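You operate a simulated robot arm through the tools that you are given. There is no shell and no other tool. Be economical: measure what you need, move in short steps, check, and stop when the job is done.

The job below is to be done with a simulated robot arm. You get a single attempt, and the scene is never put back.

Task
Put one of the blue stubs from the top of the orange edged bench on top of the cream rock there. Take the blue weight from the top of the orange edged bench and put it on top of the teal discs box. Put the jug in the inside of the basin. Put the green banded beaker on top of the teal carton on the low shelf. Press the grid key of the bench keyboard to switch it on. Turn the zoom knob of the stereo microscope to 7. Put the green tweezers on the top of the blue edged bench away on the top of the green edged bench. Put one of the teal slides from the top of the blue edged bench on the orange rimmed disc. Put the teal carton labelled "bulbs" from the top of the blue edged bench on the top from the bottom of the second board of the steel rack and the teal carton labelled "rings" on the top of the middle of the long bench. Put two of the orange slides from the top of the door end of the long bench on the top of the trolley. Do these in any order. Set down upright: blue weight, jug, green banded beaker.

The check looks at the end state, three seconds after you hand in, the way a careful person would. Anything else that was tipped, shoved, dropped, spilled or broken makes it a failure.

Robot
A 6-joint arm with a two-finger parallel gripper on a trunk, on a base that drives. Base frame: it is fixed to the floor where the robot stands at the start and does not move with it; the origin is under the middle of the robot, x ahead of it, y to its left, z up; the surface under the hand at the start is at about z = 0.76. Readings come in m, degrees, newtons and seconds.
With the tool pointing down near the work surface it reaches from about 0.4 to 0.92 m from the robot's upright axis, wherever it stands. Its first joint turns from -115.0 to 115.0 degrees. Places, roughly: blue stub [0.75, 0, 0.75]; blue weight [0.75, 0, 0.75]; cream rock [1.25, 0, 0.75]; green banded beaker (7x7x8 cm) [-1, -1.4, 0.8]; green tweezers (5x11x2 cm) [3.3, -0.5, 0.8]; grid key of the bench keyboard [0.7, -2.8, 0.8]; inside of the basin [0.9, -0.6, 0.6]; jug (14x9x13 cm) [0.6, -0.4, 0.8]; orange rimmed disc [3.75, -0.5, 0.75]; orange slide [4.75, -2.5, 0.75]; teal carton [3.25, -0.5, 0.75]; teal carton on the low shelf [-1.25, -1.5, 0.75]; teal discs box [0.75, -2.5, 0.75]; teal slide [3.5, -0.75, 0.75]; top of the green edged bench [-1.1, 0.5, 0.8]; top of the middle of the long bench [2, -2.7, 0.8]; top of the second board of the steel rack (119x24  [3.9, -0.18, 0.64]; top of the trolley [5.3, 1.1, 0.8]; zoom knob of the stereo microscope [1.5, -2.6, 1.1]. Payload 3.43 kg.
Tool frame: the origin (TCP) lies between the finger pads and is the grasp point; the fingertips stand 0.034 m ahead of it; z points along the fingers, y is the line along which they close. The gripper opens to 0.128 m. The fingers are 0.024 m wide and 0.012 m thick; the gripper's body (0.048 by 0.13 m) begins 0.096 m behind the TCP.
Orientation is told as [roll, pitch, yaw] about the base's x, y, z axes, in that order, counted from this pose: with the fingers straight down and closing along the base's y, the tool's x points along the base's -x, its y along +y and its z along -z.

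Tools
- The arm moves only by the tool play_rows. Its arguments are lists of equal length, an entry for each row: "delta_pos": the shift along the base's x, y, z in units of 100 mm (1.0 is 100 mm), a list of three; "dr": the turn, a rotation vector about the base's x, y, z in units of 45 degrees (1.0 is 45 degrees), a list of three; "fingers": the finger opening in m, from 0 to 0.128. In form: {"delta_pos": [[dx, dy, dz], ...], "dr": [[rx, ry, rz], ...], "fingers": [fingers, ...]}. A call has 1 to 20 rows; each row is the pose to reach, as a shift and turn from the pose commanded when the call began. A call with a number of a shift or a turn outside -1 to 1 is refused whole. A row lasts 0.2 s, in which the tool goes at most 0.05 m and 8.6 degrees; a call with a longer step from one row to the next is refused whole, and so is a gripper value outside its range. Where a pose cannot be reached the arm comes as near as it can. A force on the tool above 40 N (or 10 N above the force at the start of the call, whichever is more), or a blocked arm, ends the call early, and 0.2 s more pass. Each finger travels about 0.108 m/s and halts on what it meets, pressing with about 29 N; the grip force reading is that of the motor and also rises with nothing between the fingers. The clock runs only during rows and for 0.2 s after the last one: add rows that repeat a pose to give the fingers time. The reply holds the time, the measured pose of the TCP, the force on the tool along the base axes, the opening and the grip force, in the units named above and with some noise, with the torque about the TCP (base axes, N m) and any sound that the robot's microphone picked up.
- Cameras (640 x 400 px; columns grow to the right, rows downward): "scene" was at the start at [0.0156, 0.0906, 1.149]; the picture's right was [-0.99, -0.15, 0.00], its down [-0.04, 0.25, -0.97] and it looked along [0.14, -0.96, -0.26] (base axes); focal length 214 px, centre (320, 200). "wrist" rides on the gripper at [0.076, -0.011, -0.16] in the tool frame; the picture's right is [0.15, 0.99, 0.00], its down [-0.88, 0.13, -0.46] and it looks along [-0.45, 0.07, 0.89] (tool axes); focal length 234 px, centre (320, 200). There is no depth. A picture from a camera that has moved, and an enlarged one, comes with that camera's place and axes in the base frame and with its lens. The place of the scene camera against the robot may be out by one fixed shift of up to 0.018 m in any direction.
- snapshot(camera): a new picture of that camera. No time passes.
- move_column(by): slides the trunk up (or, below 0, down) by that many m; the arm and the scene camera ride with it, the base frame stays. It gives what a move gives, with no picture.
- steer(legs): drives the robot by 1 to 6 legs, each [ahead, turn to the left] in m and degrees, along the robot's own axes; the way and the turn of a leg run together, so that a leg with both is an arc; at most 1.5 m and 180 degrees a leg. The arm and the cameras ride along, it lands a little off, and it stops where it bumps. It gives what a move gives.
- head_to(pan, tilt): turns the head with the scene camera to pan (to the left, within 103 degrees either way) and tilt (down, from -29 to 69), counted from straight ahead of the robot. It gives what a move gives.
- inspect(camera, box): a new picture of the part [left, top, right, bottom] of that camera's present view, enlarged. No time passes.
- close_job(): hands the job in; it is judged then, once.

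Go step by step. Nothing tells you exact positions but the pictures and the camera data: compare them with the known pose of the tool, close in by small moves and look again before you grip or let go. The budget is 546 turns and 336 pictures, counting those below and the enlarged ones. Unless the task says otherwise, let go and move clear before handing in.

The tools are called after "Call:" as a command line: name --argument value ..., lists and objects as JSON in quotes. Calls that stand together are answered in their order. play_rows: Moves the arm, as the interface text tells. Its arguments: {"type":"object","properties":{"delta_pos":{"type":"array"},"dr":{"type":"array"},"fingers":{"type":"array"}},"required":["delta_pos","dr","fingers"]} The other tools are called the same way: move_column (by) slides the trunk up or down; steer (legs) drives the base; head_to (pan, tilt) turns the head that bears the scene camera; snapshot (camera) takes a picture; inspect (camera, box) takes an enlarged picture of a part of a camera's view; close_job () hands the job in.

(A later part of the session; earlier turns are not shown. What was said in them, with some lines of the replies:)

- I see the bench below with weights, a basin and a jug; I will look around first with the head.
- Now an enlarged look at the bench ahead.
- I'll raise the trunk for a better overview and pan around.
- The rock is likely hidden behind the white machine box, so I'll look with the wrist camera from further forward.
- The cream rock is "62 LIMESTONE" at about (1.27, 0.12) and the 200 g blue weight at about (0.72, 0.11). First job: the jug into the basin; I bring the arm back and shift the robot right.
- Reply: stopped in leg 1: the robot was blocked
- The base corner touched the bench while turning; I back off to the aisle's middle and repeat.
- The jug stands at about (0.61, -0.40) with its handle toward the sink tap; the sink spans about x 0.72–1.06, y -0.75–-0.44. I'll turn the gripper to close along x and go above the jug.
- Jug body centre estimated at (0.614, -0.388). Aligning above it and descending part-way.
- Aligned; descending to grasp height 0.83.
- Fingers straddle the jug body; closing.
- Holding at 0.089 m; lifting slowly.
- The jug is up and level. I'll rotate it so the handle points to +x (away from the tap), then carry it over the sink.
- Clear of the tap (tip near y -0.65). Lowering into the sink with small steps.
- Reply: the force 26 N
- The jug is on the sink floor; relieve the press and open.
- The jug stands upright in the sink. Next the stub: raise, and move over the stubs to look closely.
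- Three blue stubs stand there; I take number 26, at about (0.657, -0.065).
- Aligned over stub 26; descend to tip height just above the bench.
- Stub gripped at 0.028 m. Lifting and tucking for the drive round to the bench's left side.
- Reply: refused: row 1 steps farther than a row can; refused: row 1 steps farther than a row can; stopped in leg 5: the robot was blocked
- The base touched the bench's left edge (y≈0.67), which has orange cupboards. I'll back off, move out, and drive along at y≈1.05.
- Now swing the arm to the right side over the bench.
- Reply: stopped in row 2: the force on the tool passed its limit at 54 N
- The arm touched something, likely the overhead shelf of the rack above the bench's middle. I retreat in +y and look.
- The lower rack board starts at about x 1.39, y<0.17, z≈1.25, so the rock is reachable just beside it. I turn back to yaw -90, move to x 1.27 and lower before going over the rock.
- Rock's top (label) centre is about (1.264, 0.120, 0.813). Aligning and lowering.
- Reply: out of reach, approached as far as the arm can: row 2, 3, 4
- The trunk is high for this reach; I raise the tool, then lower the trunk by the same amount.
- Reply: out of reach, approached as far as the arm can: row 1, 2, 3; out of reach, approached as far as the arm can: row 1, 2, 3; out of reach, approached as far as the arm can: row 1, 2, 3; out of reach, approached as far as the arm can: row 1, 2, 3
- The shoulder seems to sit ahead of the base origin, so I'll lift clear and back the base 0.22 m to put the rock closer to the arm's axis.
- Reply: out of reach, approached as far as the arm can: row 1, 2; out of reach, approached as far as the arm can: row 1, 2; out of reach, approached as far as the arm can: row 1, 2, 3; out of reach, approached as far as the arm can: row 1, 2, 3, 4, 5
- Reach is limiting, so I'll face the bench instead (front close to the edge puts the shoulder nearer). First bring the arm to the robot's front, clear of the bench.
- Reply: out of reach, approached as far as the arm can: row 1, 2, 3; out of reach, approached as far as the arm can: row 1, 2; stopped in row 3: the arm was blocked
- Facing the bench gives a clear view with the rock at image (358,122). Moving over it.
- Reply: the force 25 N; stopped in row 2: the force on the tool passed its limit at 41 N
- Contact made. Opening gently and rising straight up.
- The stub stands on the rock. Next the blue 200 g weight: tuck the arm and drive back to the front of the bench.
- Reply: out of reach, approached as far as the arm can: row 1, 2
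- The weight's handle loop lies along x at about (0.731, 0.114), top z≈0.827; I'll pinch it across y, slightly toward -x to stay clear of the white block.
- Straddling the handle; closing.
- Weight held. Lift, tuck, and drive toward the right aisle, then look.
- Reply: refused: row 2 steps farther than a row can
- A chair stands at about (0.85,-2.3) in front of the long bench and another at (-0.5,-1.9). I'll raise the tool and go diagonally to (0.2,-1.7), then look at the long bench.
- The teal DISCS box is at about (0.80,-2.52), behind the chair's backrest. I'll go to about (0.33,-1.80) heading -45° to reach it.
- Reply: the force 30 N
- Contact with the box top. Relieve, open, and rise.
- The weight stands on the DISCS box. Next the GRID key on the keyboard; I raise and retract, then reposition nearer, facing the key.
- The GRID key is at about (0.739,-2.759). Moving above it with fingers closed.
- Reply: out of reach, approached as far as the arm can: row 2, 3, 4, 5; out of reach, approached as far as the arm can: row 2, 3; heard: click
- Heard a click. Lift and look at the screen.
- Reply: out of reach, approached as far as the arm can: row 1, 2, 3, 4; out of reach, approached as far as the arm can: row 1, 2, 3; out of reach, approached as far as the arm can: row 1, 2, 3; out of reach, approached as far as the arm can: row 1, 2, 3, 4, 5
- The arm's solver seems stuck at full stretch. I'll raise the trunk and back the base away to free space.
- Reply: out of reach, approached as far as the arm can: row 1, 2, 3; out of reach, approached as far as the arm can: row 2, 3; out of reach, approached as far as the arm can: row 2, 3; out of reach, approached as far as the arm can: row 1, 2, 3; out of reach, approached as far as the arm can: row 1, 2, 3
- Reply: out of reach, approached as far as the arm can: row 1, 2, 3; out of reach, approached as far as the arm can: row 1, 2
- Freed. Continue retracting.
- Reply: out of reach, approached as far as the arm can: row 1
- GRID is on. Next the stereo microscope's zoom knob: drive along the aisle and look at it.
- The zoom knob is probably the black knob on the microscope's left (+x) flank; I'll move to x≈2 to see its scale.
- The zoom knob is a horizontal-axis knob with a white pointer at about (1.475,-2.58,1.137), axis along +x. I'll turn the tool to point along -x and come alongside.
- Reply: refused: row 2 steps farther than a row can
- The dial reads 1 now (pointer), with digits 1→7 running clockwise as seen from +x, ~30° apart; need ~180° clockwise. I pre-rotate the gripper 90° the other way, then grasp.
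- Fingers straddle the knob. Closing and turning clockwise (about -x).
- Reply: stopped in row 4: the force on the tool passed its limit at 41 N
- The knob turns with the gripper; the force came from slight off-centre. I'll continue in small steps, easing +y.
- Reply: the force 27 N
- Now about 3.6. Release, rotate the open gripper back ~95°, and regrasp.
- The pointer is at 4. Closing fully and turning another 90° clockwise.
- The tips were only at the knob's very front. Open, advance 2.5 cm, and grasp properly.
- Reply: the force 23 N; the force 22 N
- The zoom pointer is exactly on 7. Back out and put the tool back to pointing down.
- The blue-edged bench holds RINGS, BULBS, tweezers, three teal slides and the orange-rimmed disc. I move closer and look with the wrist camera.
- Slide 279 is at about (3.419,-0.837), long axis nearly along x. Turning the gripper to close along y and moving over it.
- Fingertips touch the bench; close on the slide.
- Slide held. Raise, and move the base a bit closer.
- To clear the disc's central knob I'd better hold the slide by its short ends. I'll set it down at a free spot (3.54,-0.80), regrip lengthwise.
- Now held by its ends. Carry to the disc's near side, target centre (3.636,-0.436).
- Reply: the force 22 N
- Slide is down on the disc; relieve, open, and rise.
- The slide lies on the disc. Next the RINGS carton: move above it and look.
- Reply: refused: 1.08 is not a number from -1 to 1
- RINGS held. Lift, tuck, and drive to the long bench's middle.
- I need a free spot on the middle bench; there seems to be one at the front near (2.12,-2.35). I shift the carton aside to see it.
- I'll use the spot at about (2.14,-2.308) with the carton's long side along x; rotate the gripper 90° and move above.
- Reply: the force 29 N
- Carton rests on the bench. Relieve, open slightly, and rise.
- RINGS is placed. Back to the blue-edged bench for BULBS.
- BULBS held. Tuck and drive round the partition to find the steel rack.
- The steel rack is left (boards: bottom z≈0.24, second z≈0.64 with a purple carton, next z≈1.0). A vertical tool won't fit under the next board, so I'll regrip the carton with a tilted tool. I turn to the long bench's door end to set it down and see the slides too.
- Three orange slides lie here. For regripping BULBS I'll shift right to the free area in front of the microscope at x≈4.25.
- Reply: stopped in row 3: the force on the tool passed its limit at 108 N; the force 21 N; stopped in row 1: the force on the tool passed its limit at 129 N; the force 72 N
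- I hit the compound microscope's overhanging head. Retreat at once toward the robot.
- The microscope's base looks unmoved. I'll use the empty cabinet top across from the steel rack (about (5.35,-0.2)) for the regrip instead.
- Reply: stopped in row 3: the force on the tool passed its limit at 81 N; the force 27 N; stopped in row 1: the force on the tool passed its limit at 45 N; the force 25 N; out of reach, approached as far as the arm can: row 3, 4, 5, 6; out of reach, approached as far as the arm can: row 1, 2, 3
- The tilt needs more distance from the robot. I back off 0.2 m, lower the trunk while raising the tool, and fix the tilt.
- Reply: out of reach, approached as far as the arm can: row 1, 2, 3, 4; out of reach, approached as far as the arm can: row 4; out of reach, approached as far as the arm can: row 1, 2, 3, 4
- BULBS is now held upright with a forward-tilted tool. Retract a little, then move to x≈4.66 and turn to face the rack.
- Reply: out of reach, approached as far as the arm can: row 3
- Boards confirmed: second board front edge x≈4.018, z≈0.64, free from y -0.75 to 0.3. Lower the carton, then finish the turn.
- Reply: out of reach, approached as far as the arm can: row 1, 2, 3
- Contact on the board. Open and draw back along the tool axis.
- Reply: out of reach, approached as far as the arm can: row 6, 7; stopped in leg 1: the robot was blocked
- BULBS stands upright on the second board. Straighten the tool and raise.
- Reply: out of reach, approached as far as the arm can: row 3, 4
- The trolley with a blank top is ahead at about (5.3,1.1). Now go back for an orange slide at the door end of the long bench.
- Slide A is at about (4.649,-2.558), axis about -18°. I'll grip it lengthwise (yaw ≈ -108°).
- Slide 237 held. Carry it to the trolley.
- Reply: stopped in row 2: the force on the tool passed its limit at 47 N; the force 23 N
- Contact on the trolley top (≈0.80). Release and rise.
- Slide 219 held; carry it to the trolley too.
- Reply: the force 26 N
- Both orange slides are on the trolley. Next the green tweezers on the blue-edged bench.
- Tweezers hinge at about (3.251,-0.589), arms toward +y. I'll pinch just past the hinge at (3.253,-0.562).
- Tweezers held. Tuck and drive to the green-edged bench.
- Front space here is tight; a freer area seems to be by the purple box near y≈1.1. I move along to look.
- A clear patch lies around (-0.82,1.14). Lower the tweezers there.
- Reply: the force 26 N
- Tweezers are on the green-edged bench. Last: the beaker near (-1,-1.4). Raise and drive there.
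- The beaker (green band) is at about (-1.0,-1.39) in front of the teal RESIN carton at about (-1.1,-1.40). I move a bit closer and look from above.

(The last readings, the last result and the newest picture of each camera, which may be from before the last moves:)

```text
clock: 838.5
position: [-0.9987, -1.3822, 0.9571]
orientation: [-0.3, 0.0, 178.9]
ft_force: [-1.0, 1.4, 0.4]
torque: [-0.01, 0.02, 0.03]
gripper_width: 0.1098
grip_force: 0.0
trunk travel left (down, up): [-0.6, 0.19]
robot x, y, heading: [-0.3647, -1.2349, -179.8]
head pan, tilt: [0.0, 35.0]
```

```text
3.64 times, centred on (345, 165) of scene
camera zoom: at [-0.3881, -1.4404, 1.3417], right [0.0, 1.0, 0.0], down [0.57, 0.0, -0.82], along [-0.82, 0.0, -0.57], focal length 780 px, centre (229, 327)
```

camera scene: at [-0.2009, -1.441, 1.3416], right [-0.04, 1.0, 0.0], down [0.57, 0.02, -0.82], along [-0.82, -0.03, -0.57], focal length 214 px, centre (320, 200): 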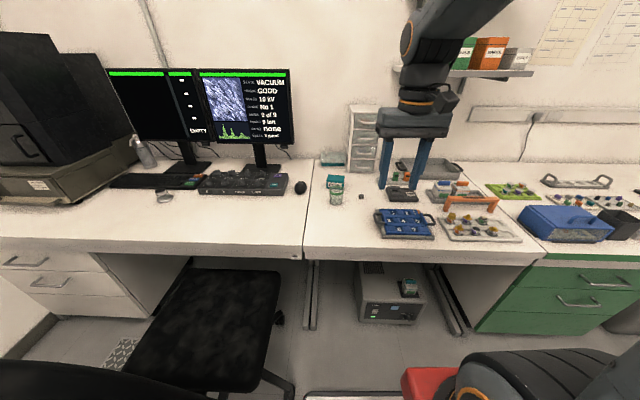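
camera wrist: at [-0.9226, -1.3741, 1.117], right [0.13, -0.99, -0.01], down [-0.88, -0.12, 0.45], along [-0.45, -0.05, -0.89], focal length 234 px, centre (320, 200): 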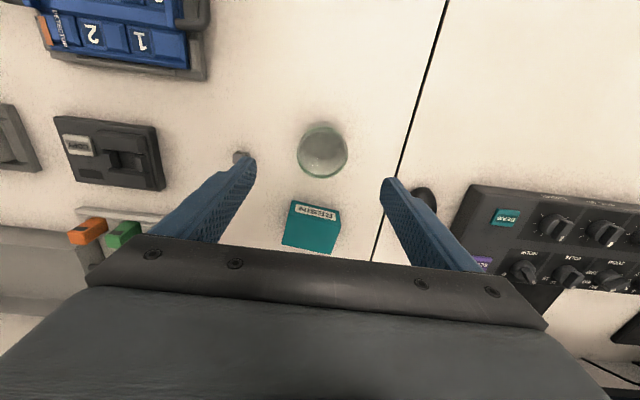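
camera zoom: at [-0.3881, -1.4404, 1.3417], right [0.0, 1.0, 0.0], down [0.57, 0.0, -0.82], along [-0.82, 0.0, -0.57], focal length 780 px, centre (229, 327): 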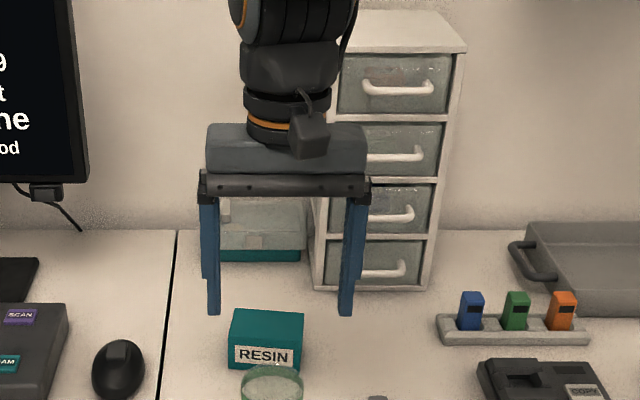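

Call:
play_rows --delta_pos '[[0.02, 0, -0.3], [0.02, 0, -0.6], [0.02, 0, -1.0]]' --dr '[[0, 0, 0], [0, 0, 0], [0, 0, 0]]' --fingers '[0.11, 0.11, 0.11]'

Call:
play_rows --delta_pos '[[0, 0, -0.2], [0, 0, -0.4], [0, 0, -0.55]]' --dr '[[0, 0, 0], [0, 0, 0], [0, 0, 0]]' --fingers '[0.11, 0.11, 0.11]'

Call:
inspect --camera "wrist" --box '[200, 90, 440, 270]'

Call:
inspect --camera "scene" --box '[290, 140, 400, 250]'

```text
clock: 839.3
position: [-0.9971, -1.3809, 0.8569]
orientation: [-0.3, 0.0, 178.9]
ft_force: [0.4, -1.2, 0.8]
torque: [0.03, 0.03, 0.01]
gripper_width: 0.11
grip_force: 0.0
trunk travel left (down, up): [-0.6, 0.19]
robot x, y, heading: [-0.3594, -1.2335, -180.0]
head pan, tilt: [0.0, 35.0]
```

```text
clock: 840.1
position: [-0.9973, -1.3832, 0.8016]
orientation: [-0.3, -0.1, 178.8]
ft_force: [0.3, -0.1, -0.8]
torque: [-0.02, 0.01, 0.0]
gripper_width: 0.1099
grip_force: 0.0
trunk travel left (down, up): [-0.6, 0.19]
robot x, y, heading: [-0.3618, -1.2328, -180.2]
head pan, tilt: [0.0, 35.0]
```

```text
2.22 times, centred on (320, 180) of wrist
camera zoom: at [-0.921, -1.3747, 0.9616], right [0.13, -0.99, -0.01], down [-0.88, -0.12, 0.45], along [-0.45, -0.05, -0.89], focal length 520 px, centre (320, 244)
```

zoom: 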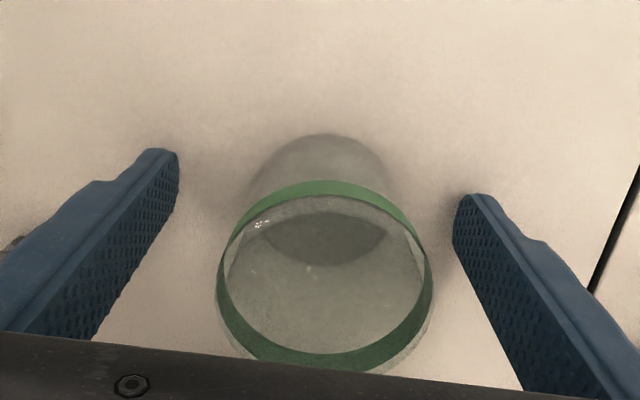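

```text
3.64 times, centred on (345, 195) of scene
camera zoom: at [-0.3882, -1.4405, 1.3417], right [0.0, 1.0, 0.0], down [0.57, 0.0, -0.82], along [-0.82, 0.0, -0.57], focal length 780 px, centre (229, 218)
```

zoom: 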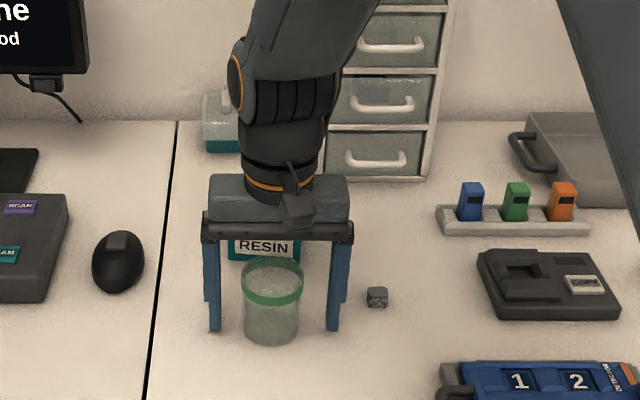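

Beaker centred between the fingers; close and lift.

Call:
play_rows --delta_pos '[[0, 0, 0], [0, 0, 0], [0, 0, 0], [0, 0, 0]]' --dr '[[0, 0, 0], [0, 0, 0], [0, 0, 0], [0, 0, 0]]' --fingers '[0.09, 0.07, 0.055, 0.05]'

Call:
play_rows --delta_pos '[[0, 0, 0.1], [0, 0, 0.3], [0, 0, 0.5], [0, 0, 0.7], [0, 0, 0.9], [0, 0, 1.0]]' --dr '[[0, 0, 0], [0, 0, 0], [0, 0, 0], [0, 0, 0], [0, 0, 0], [0, 0, 0]]' --fingers '[0.05, 0.05, 0.05, 0.05, 0.05, 0.05]'

Call:
inspect --camera "scene" --box '[290, 120, 400, 230]'

```text
clock: 841.1
position: [-0.9973, -1.3823, 0.8013]
orientation: [-0.4, 0.1, 178.8]
ft_force: [0.2, -0.2, 1.1]
torque: [0.0, -0.02, -0.02]
gripper_width: 0.0614
grip_force: 29.1
trunk travel left (down, up): [-0.6, 0.19]
robot x, y, heading: [-0.3609, -1.2365, -179.8]
head pan, tilt: [0.0, 35.0]
```

```text
clock: 842.5
position: [-0.9953, -1.383, 0.9012]
orientation: [-0.3, -0.1, 178.9]
ft_force: [-1.0, 1.2, -1.1]
torque: [0.0, 0.01, 0.01]
gripper_width: 0.0615
grip_force: 28.9
trunk travel left (down, up): [-0.6, 0.19]
robot x, y, heading: [-0.3631, -1.2351, -179.8]
head pan, tilt: [0.0, 35.0]
```

```text
3.64 times, centred on (345, 175) of scene
camera zoom: at [-0.3885, -1.4405, 1.3417], right [0.0, 1.0, 0.0], down [0.57, 0.0, -0.82], along [-0.82, 0.0, -0.57], focal length 780 px, centre (229, 291)
```

zoom: 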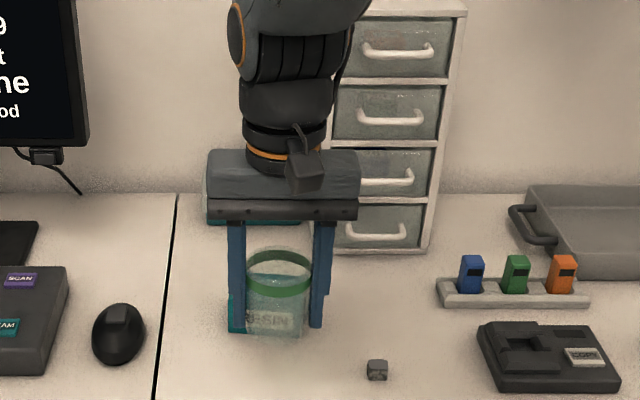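

Call:
play_rows --delta_pos '[[-0.2, 0, 0.05], [-0.4, 0, 0.05], [-0.6, 0, 0.05], [-0.8, 0, 0.05], [-1.0, -0.03, 0.05]]' --dr '[[0, 0, 0], [0, 0, 0], [0, 0, 0], [0, 0, 0], [0, 0, 0]]' --fingers '[0.05, 0.05, 0.05, 0.05, 0.05]'

Call:
snapshot --camera "wrist"

Call:
inspect --camera "scene" --box '[290, 110, 400, 220]'

```text
clock: 843.7
position: [-1.0966, -1.3864, 0.9065]
orientation: [-0.3, 0.0, 178.9]
ft_force: [0.4, -0.4, 0.0]
torque: [0.01, 0.02, -0.02]
gripper_width: 0.0614
grip_force: 28.9
trunk travel left (down, up): [-0.6, 0.19]
robot x, y, heading: [-0.3615, -1.233, -179.9]
head pan, tilt: [0.0, 35.0]
```

```text
67 pictures are left
camera wrist: at [-1.0202, -1.378, 1.0671], right [0.13, -0.99, -0.01], down [-0.88, -0.12, 0.45], along [-0.45, -0.05, -0.89], focal length 234 px, centre (320, 200)
```

wrist: 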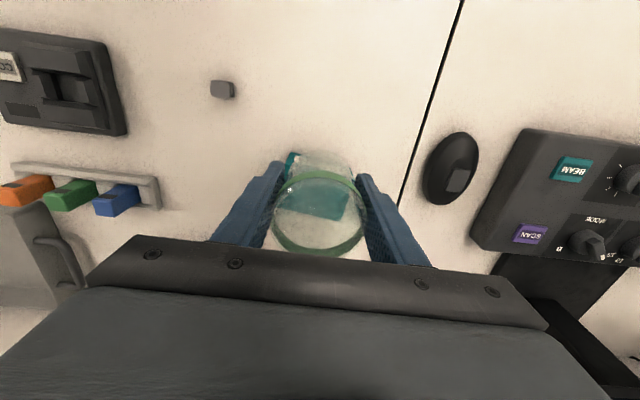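

```text
3.64 times, centred on (345, 165) of scene
camera zoom: at [-0.3882, -1.4405, 1.3417], right [0.0, 1.0, 0.0], down [0.57, 0.0, -0.82], along [-0.82, 0.0, -0.57], focal length 780 px, centre (229, 327)
```

zoom: 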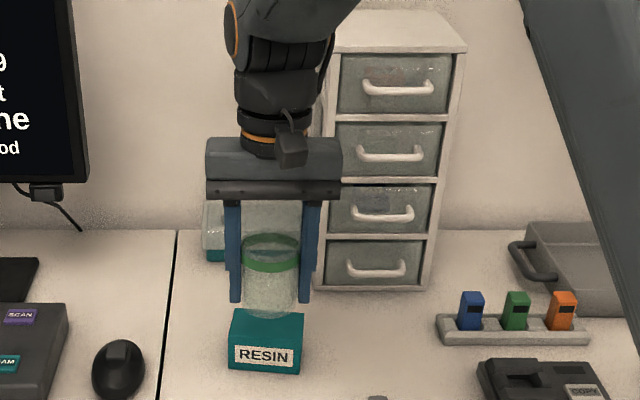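

Call:
play_rows --delta_pos '[[-0.2, 0, 0], [-0.42, -0.02, -0.1], [-0.42, -0.02, -0.3], [-0.42, -0.02, -0.45]]' --dr '[[0, 0, 0], [0, 0, 0], [0, 0, 0], [0, 0, 0]]' --fingers '[0.05, 0.05, 0.05, 0.05]'

Call:
inspect --camera "scene" --box '[310, 150, 370, 220]'

Call:
inspect --camera "wrist" --box '[240, 110, 400, 260]'

```text
clock: 844.7
position: [-1.1367, -1.3873, 0.8596]
orientation: [-0.3, 0.1, 178.9]
ft_force: [0.4, 0.9, -0.6]
torque: [0.02, 0.05, 0.02]
gripper_width: 0.0614
grip_force: 28.3
trunk travel left (down, up): [-0.6, 0.19]
robot x, y, heading: [-0.3629, -1.2352, -179.9]
head pan, tilt: [0.0, 35.0]
```

```text
5.71 times, centred on (340, 185) of scene
camera zoom: at [-0.3883, -1.4405, 1.3417], right [0.0, 1.0, 0.0], down [0.57, 0.0, -0.82], along [-0.82, 0.0, -0.57], focal length 1226 px, centre (206, 286)
```

zoom: 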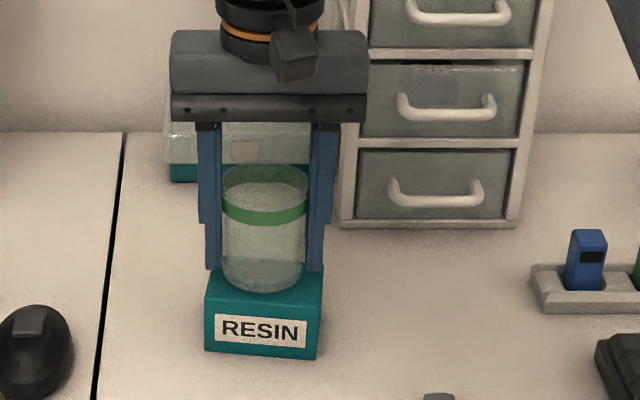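

```text
2.67 times, centred on (320, 185) of wrist
camera zoom: at [-1.0616, -1.3791, 1.0208], right [0.13, -0.99, -0.01], down [-0.88, -0.12, 0.45], along [-0.45, -0.05, -0.89], focal length 624 px, centre (320, 240)
```

zoom: 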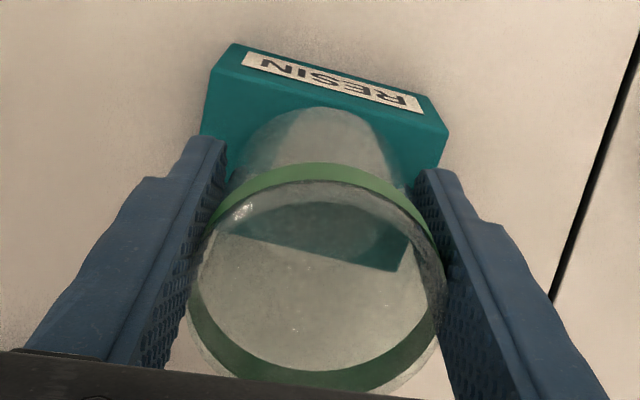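

Call:
play_rows --delta_pos '[[-0.05, -0.03, 0], [-0.09, -0.04, -0.05], [-0.09, -0.04, -0.1], [-0.09, -0.04, -0.12]]' --dr '[[0, 0, 0], [0, 0, 0], [0, 0, 0], [0, 0, 0]]' --fingers '[0.05, 0.05, 0.05, 0.05]'

Call:
play_rows --delta_pos '[[0, 0, -0.03], [0, 0, -0.06], [0, 0, -0.06]]' --dr '[[0, 0, 0], [0, 0, 0], [0, 0, 0]]' --fingers '[0.05, 0.05, 0.05]'

Call:
inspect --camera "scene" --box '[310, 150, 370, 220]'

```text
clock: 845.7
position: [-1.1464, -1.3896, 0.8519]
orientation: [-0.3, -0.2, 178.7]
ft_force: [2.2, 0.1, 14.6]
torque: [-0.03, -0.18, 0.06]
gripper_width: 0.0613
grip_force: 28.9
trunk travel left (down, up): [-0.6, 0.19]
robot x, y, heading: [-0.3612, -1.2332, -180.2]
head pan, tilt: [0.0, 35.0]
```

```text
clock: 846.5
position: [-1.1466, -1.3914, 0.844]
orientation: [-0.4, -0.1, 178.9]
ft_force: [-2.1, -2.5, 22.2]
torque: [-0.29, 0.22, 0.17]
gripper_width: 0.0603
grip_force: 28.8
trunk travel left (down, up): [-0.6, 0.19]
robot x, y, heading: [-0.3655, -1.2306, -179.9]
head pan, tilt: [0.0, 35.0]
```

```text
5.71 times, centred on (340, 185) of scene
camera zoom: at [-0.3875, -1.4404, 1.3418], right [0.0, 1.0, 0.0], down [0.57, 0.0, -0.82], along [-0.82, 0.0, -0.57], focal length 1226 px, centre (206, 286)
```

zoom: 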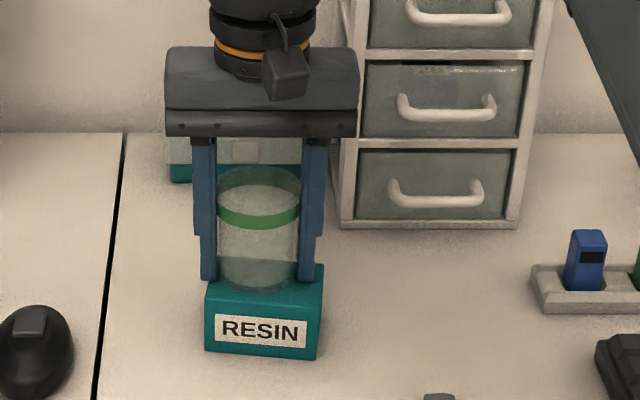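

Contact made; open gently and rise.

Call:
play_rows --delta_pos '[[0, 0, 0.04], [0, 0, 0.05], [0, 0, 0.05], [0, 0, 0.05], [0, 0, 0.2], [0, 0, 0.5], [0, 0, 0.9]]' --dr '[[0, 0, 0], [0, 0, 0], [0, 0, 0], [0, 0, 0], [0, 0, 0], [0, 0, 0], [0, 0, 0]]' --fingers '[0.055, 0.075, 0.09, 0.1, 0.1, 0.1, 0.1]'

Call:
inspect --camera "scene" --box '[310, 150, 370, 220]'

Call:
inspect --camera "wrist" --box '[240, 110, 400, 260]'

```text
clock: 848.1
position: [-1.1483, -1.3922, 0.9341]
orientation: [-0.3, 0.1, 178.9]
ft_force: [0.6, 0.0, -0.3]
torque: [0.02, -0.05, -0.04]
gripper_width: 0.1
grip_force: 0.0
trunk travel left (down, up): [-0.6, 0.19]
robot x, y, heading: [-0.3636, -1.233, -180.0]
head pan, tilt: [0.0, 35.0]
```

```text
5.71 times, centred on (340, 185) of scene
camera zoom: at [-0.3887, -1.4406, 1.3417], right [0.0, 1.0, 0.0], down [0.57, 0.0, -0.82], along [-0.82, 0.0, -0.57], focal length 1226 px, centre (206, 286)
```

zoom: 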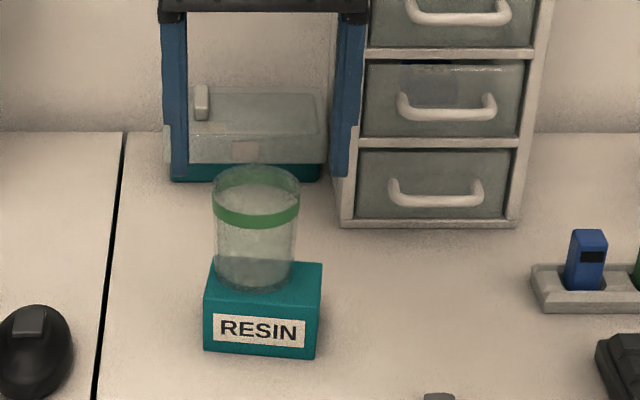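

```text
2.67 times, centred on (320, 185) of wrist
camera zoom: at [-1.0724, -1.3837, 1.0931], right [0.13, -0.99, -0.01], down [-0.88, -0.12, 0.45], along [-0.45, -0.05, -0.89], focal length 624 px, centre (320, 240)
```

zoom: 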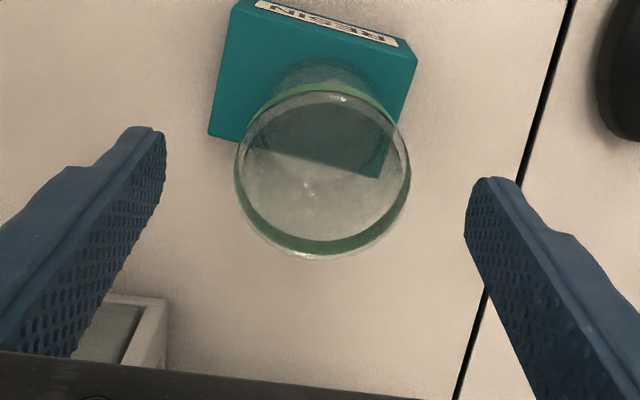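

The beaker stands upright on the RESIN carton. Move the arm clear, then take a last look.

Call:
play_rows --delta_pos '[[0, 0, 0.4], [0, 0, 0.8], [0.3, 0, 1.0], [0.7, 0.1, 1.0], [1.0, 0.3, 1.0]]' --dr '[[0, 0, 0], [0, 0, 0], [0, 0, 0], [0, 0, 0], [0, 0, 0]]' --fingers '[0.1, 0.1, 0.1, 0.1, 0.1]'

Call:
play_rows --delta_pos '[[0.4, 0.1, 0.1], [0.8, 0.2, 0.2], [1.0, 0.4, 0.3]]' --dr '[[0, 0, 0], [0, 0, 0], [0, 0, 0]]' --fingers '[0.1, 0.1, 0.1]'

Call:
inspect --camera "scene" --box '[290, 120, 400, 220]'

```text
clock: 849.3
position: [-1.0485, -1.3627, 1.0318]
orientation: [-0.4, 0.1, 178.8]
ft_force: [0.0, -0.3, -0.6]
torque: [0.0, -0.02, 0.01]
gripper_width: 0.1001
grip_force: 0.0
trunk travel left (down, up): [-0.6, 0.19]
robot x, y, heading: [-0.3603, -1.2324, -179.8]
head pan, tilt: [0.0, 35.0]
```

```text
clock: 850.1
position: [-0.9485, -1.3218, 1.0625]
orientation: [-0.4, 0.1, 178.9]
ft_force: [-0.4, -0.7, 0.1]
torque: [0.04, -0.02, 0.03]
gripper_width: 0.0999
grip_force: 0.1
trunk travel left (down, up): [-0.6, 0.19]
robot x, y, heading: [-0.3654, -1.2328, -179.8]
head pan, tilt: [0.0, 35.0]
```

```text
4.00 times, centred on (345, 170) of scene
camera zoom: at [-0.3888, -1.4407, 1.3416], right [0.0, 1.0, 0.0], down [0.57, 0.0, -0.82], along [-0.82, 0.0, -0.57], focal length 858 px, centre (220, 320)
```

zoom: 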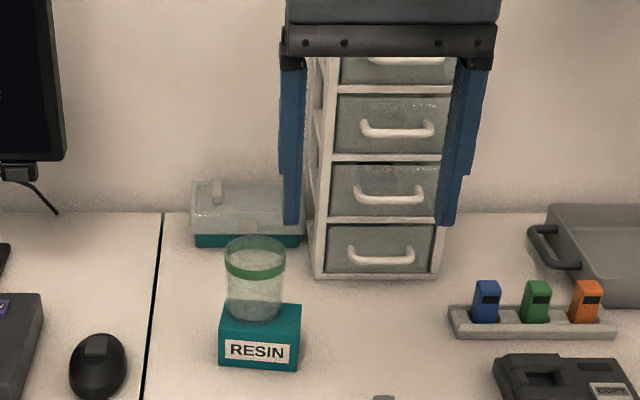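

The beaker is upright on the carton, every job has been done and the arm is clear.

Call:
close_job

```text
The job is handed in.
```

All the jobs are done and handed in. The things worth knowing:

- **Bumps:** while carrying the "bulbs" carton, the arm hit the compound microscope at the door end of the long bench, at over 100 N. Its base looked unmoved in the pictures afterwards. I also touched the rack above the orange edged bench once, and the base bumped furniture a few times. I saw nothing knocked over.
- **Orange rimmed disc:** it slid about 1 cm when I let go of the slide. The slide is lying on it.
- **Beaker:** it stands upright on the teal "RESIN" carton, about 1 cm off centre towards the back. I took that to be the "teal carton on the low shelf" because it matches the listed position.
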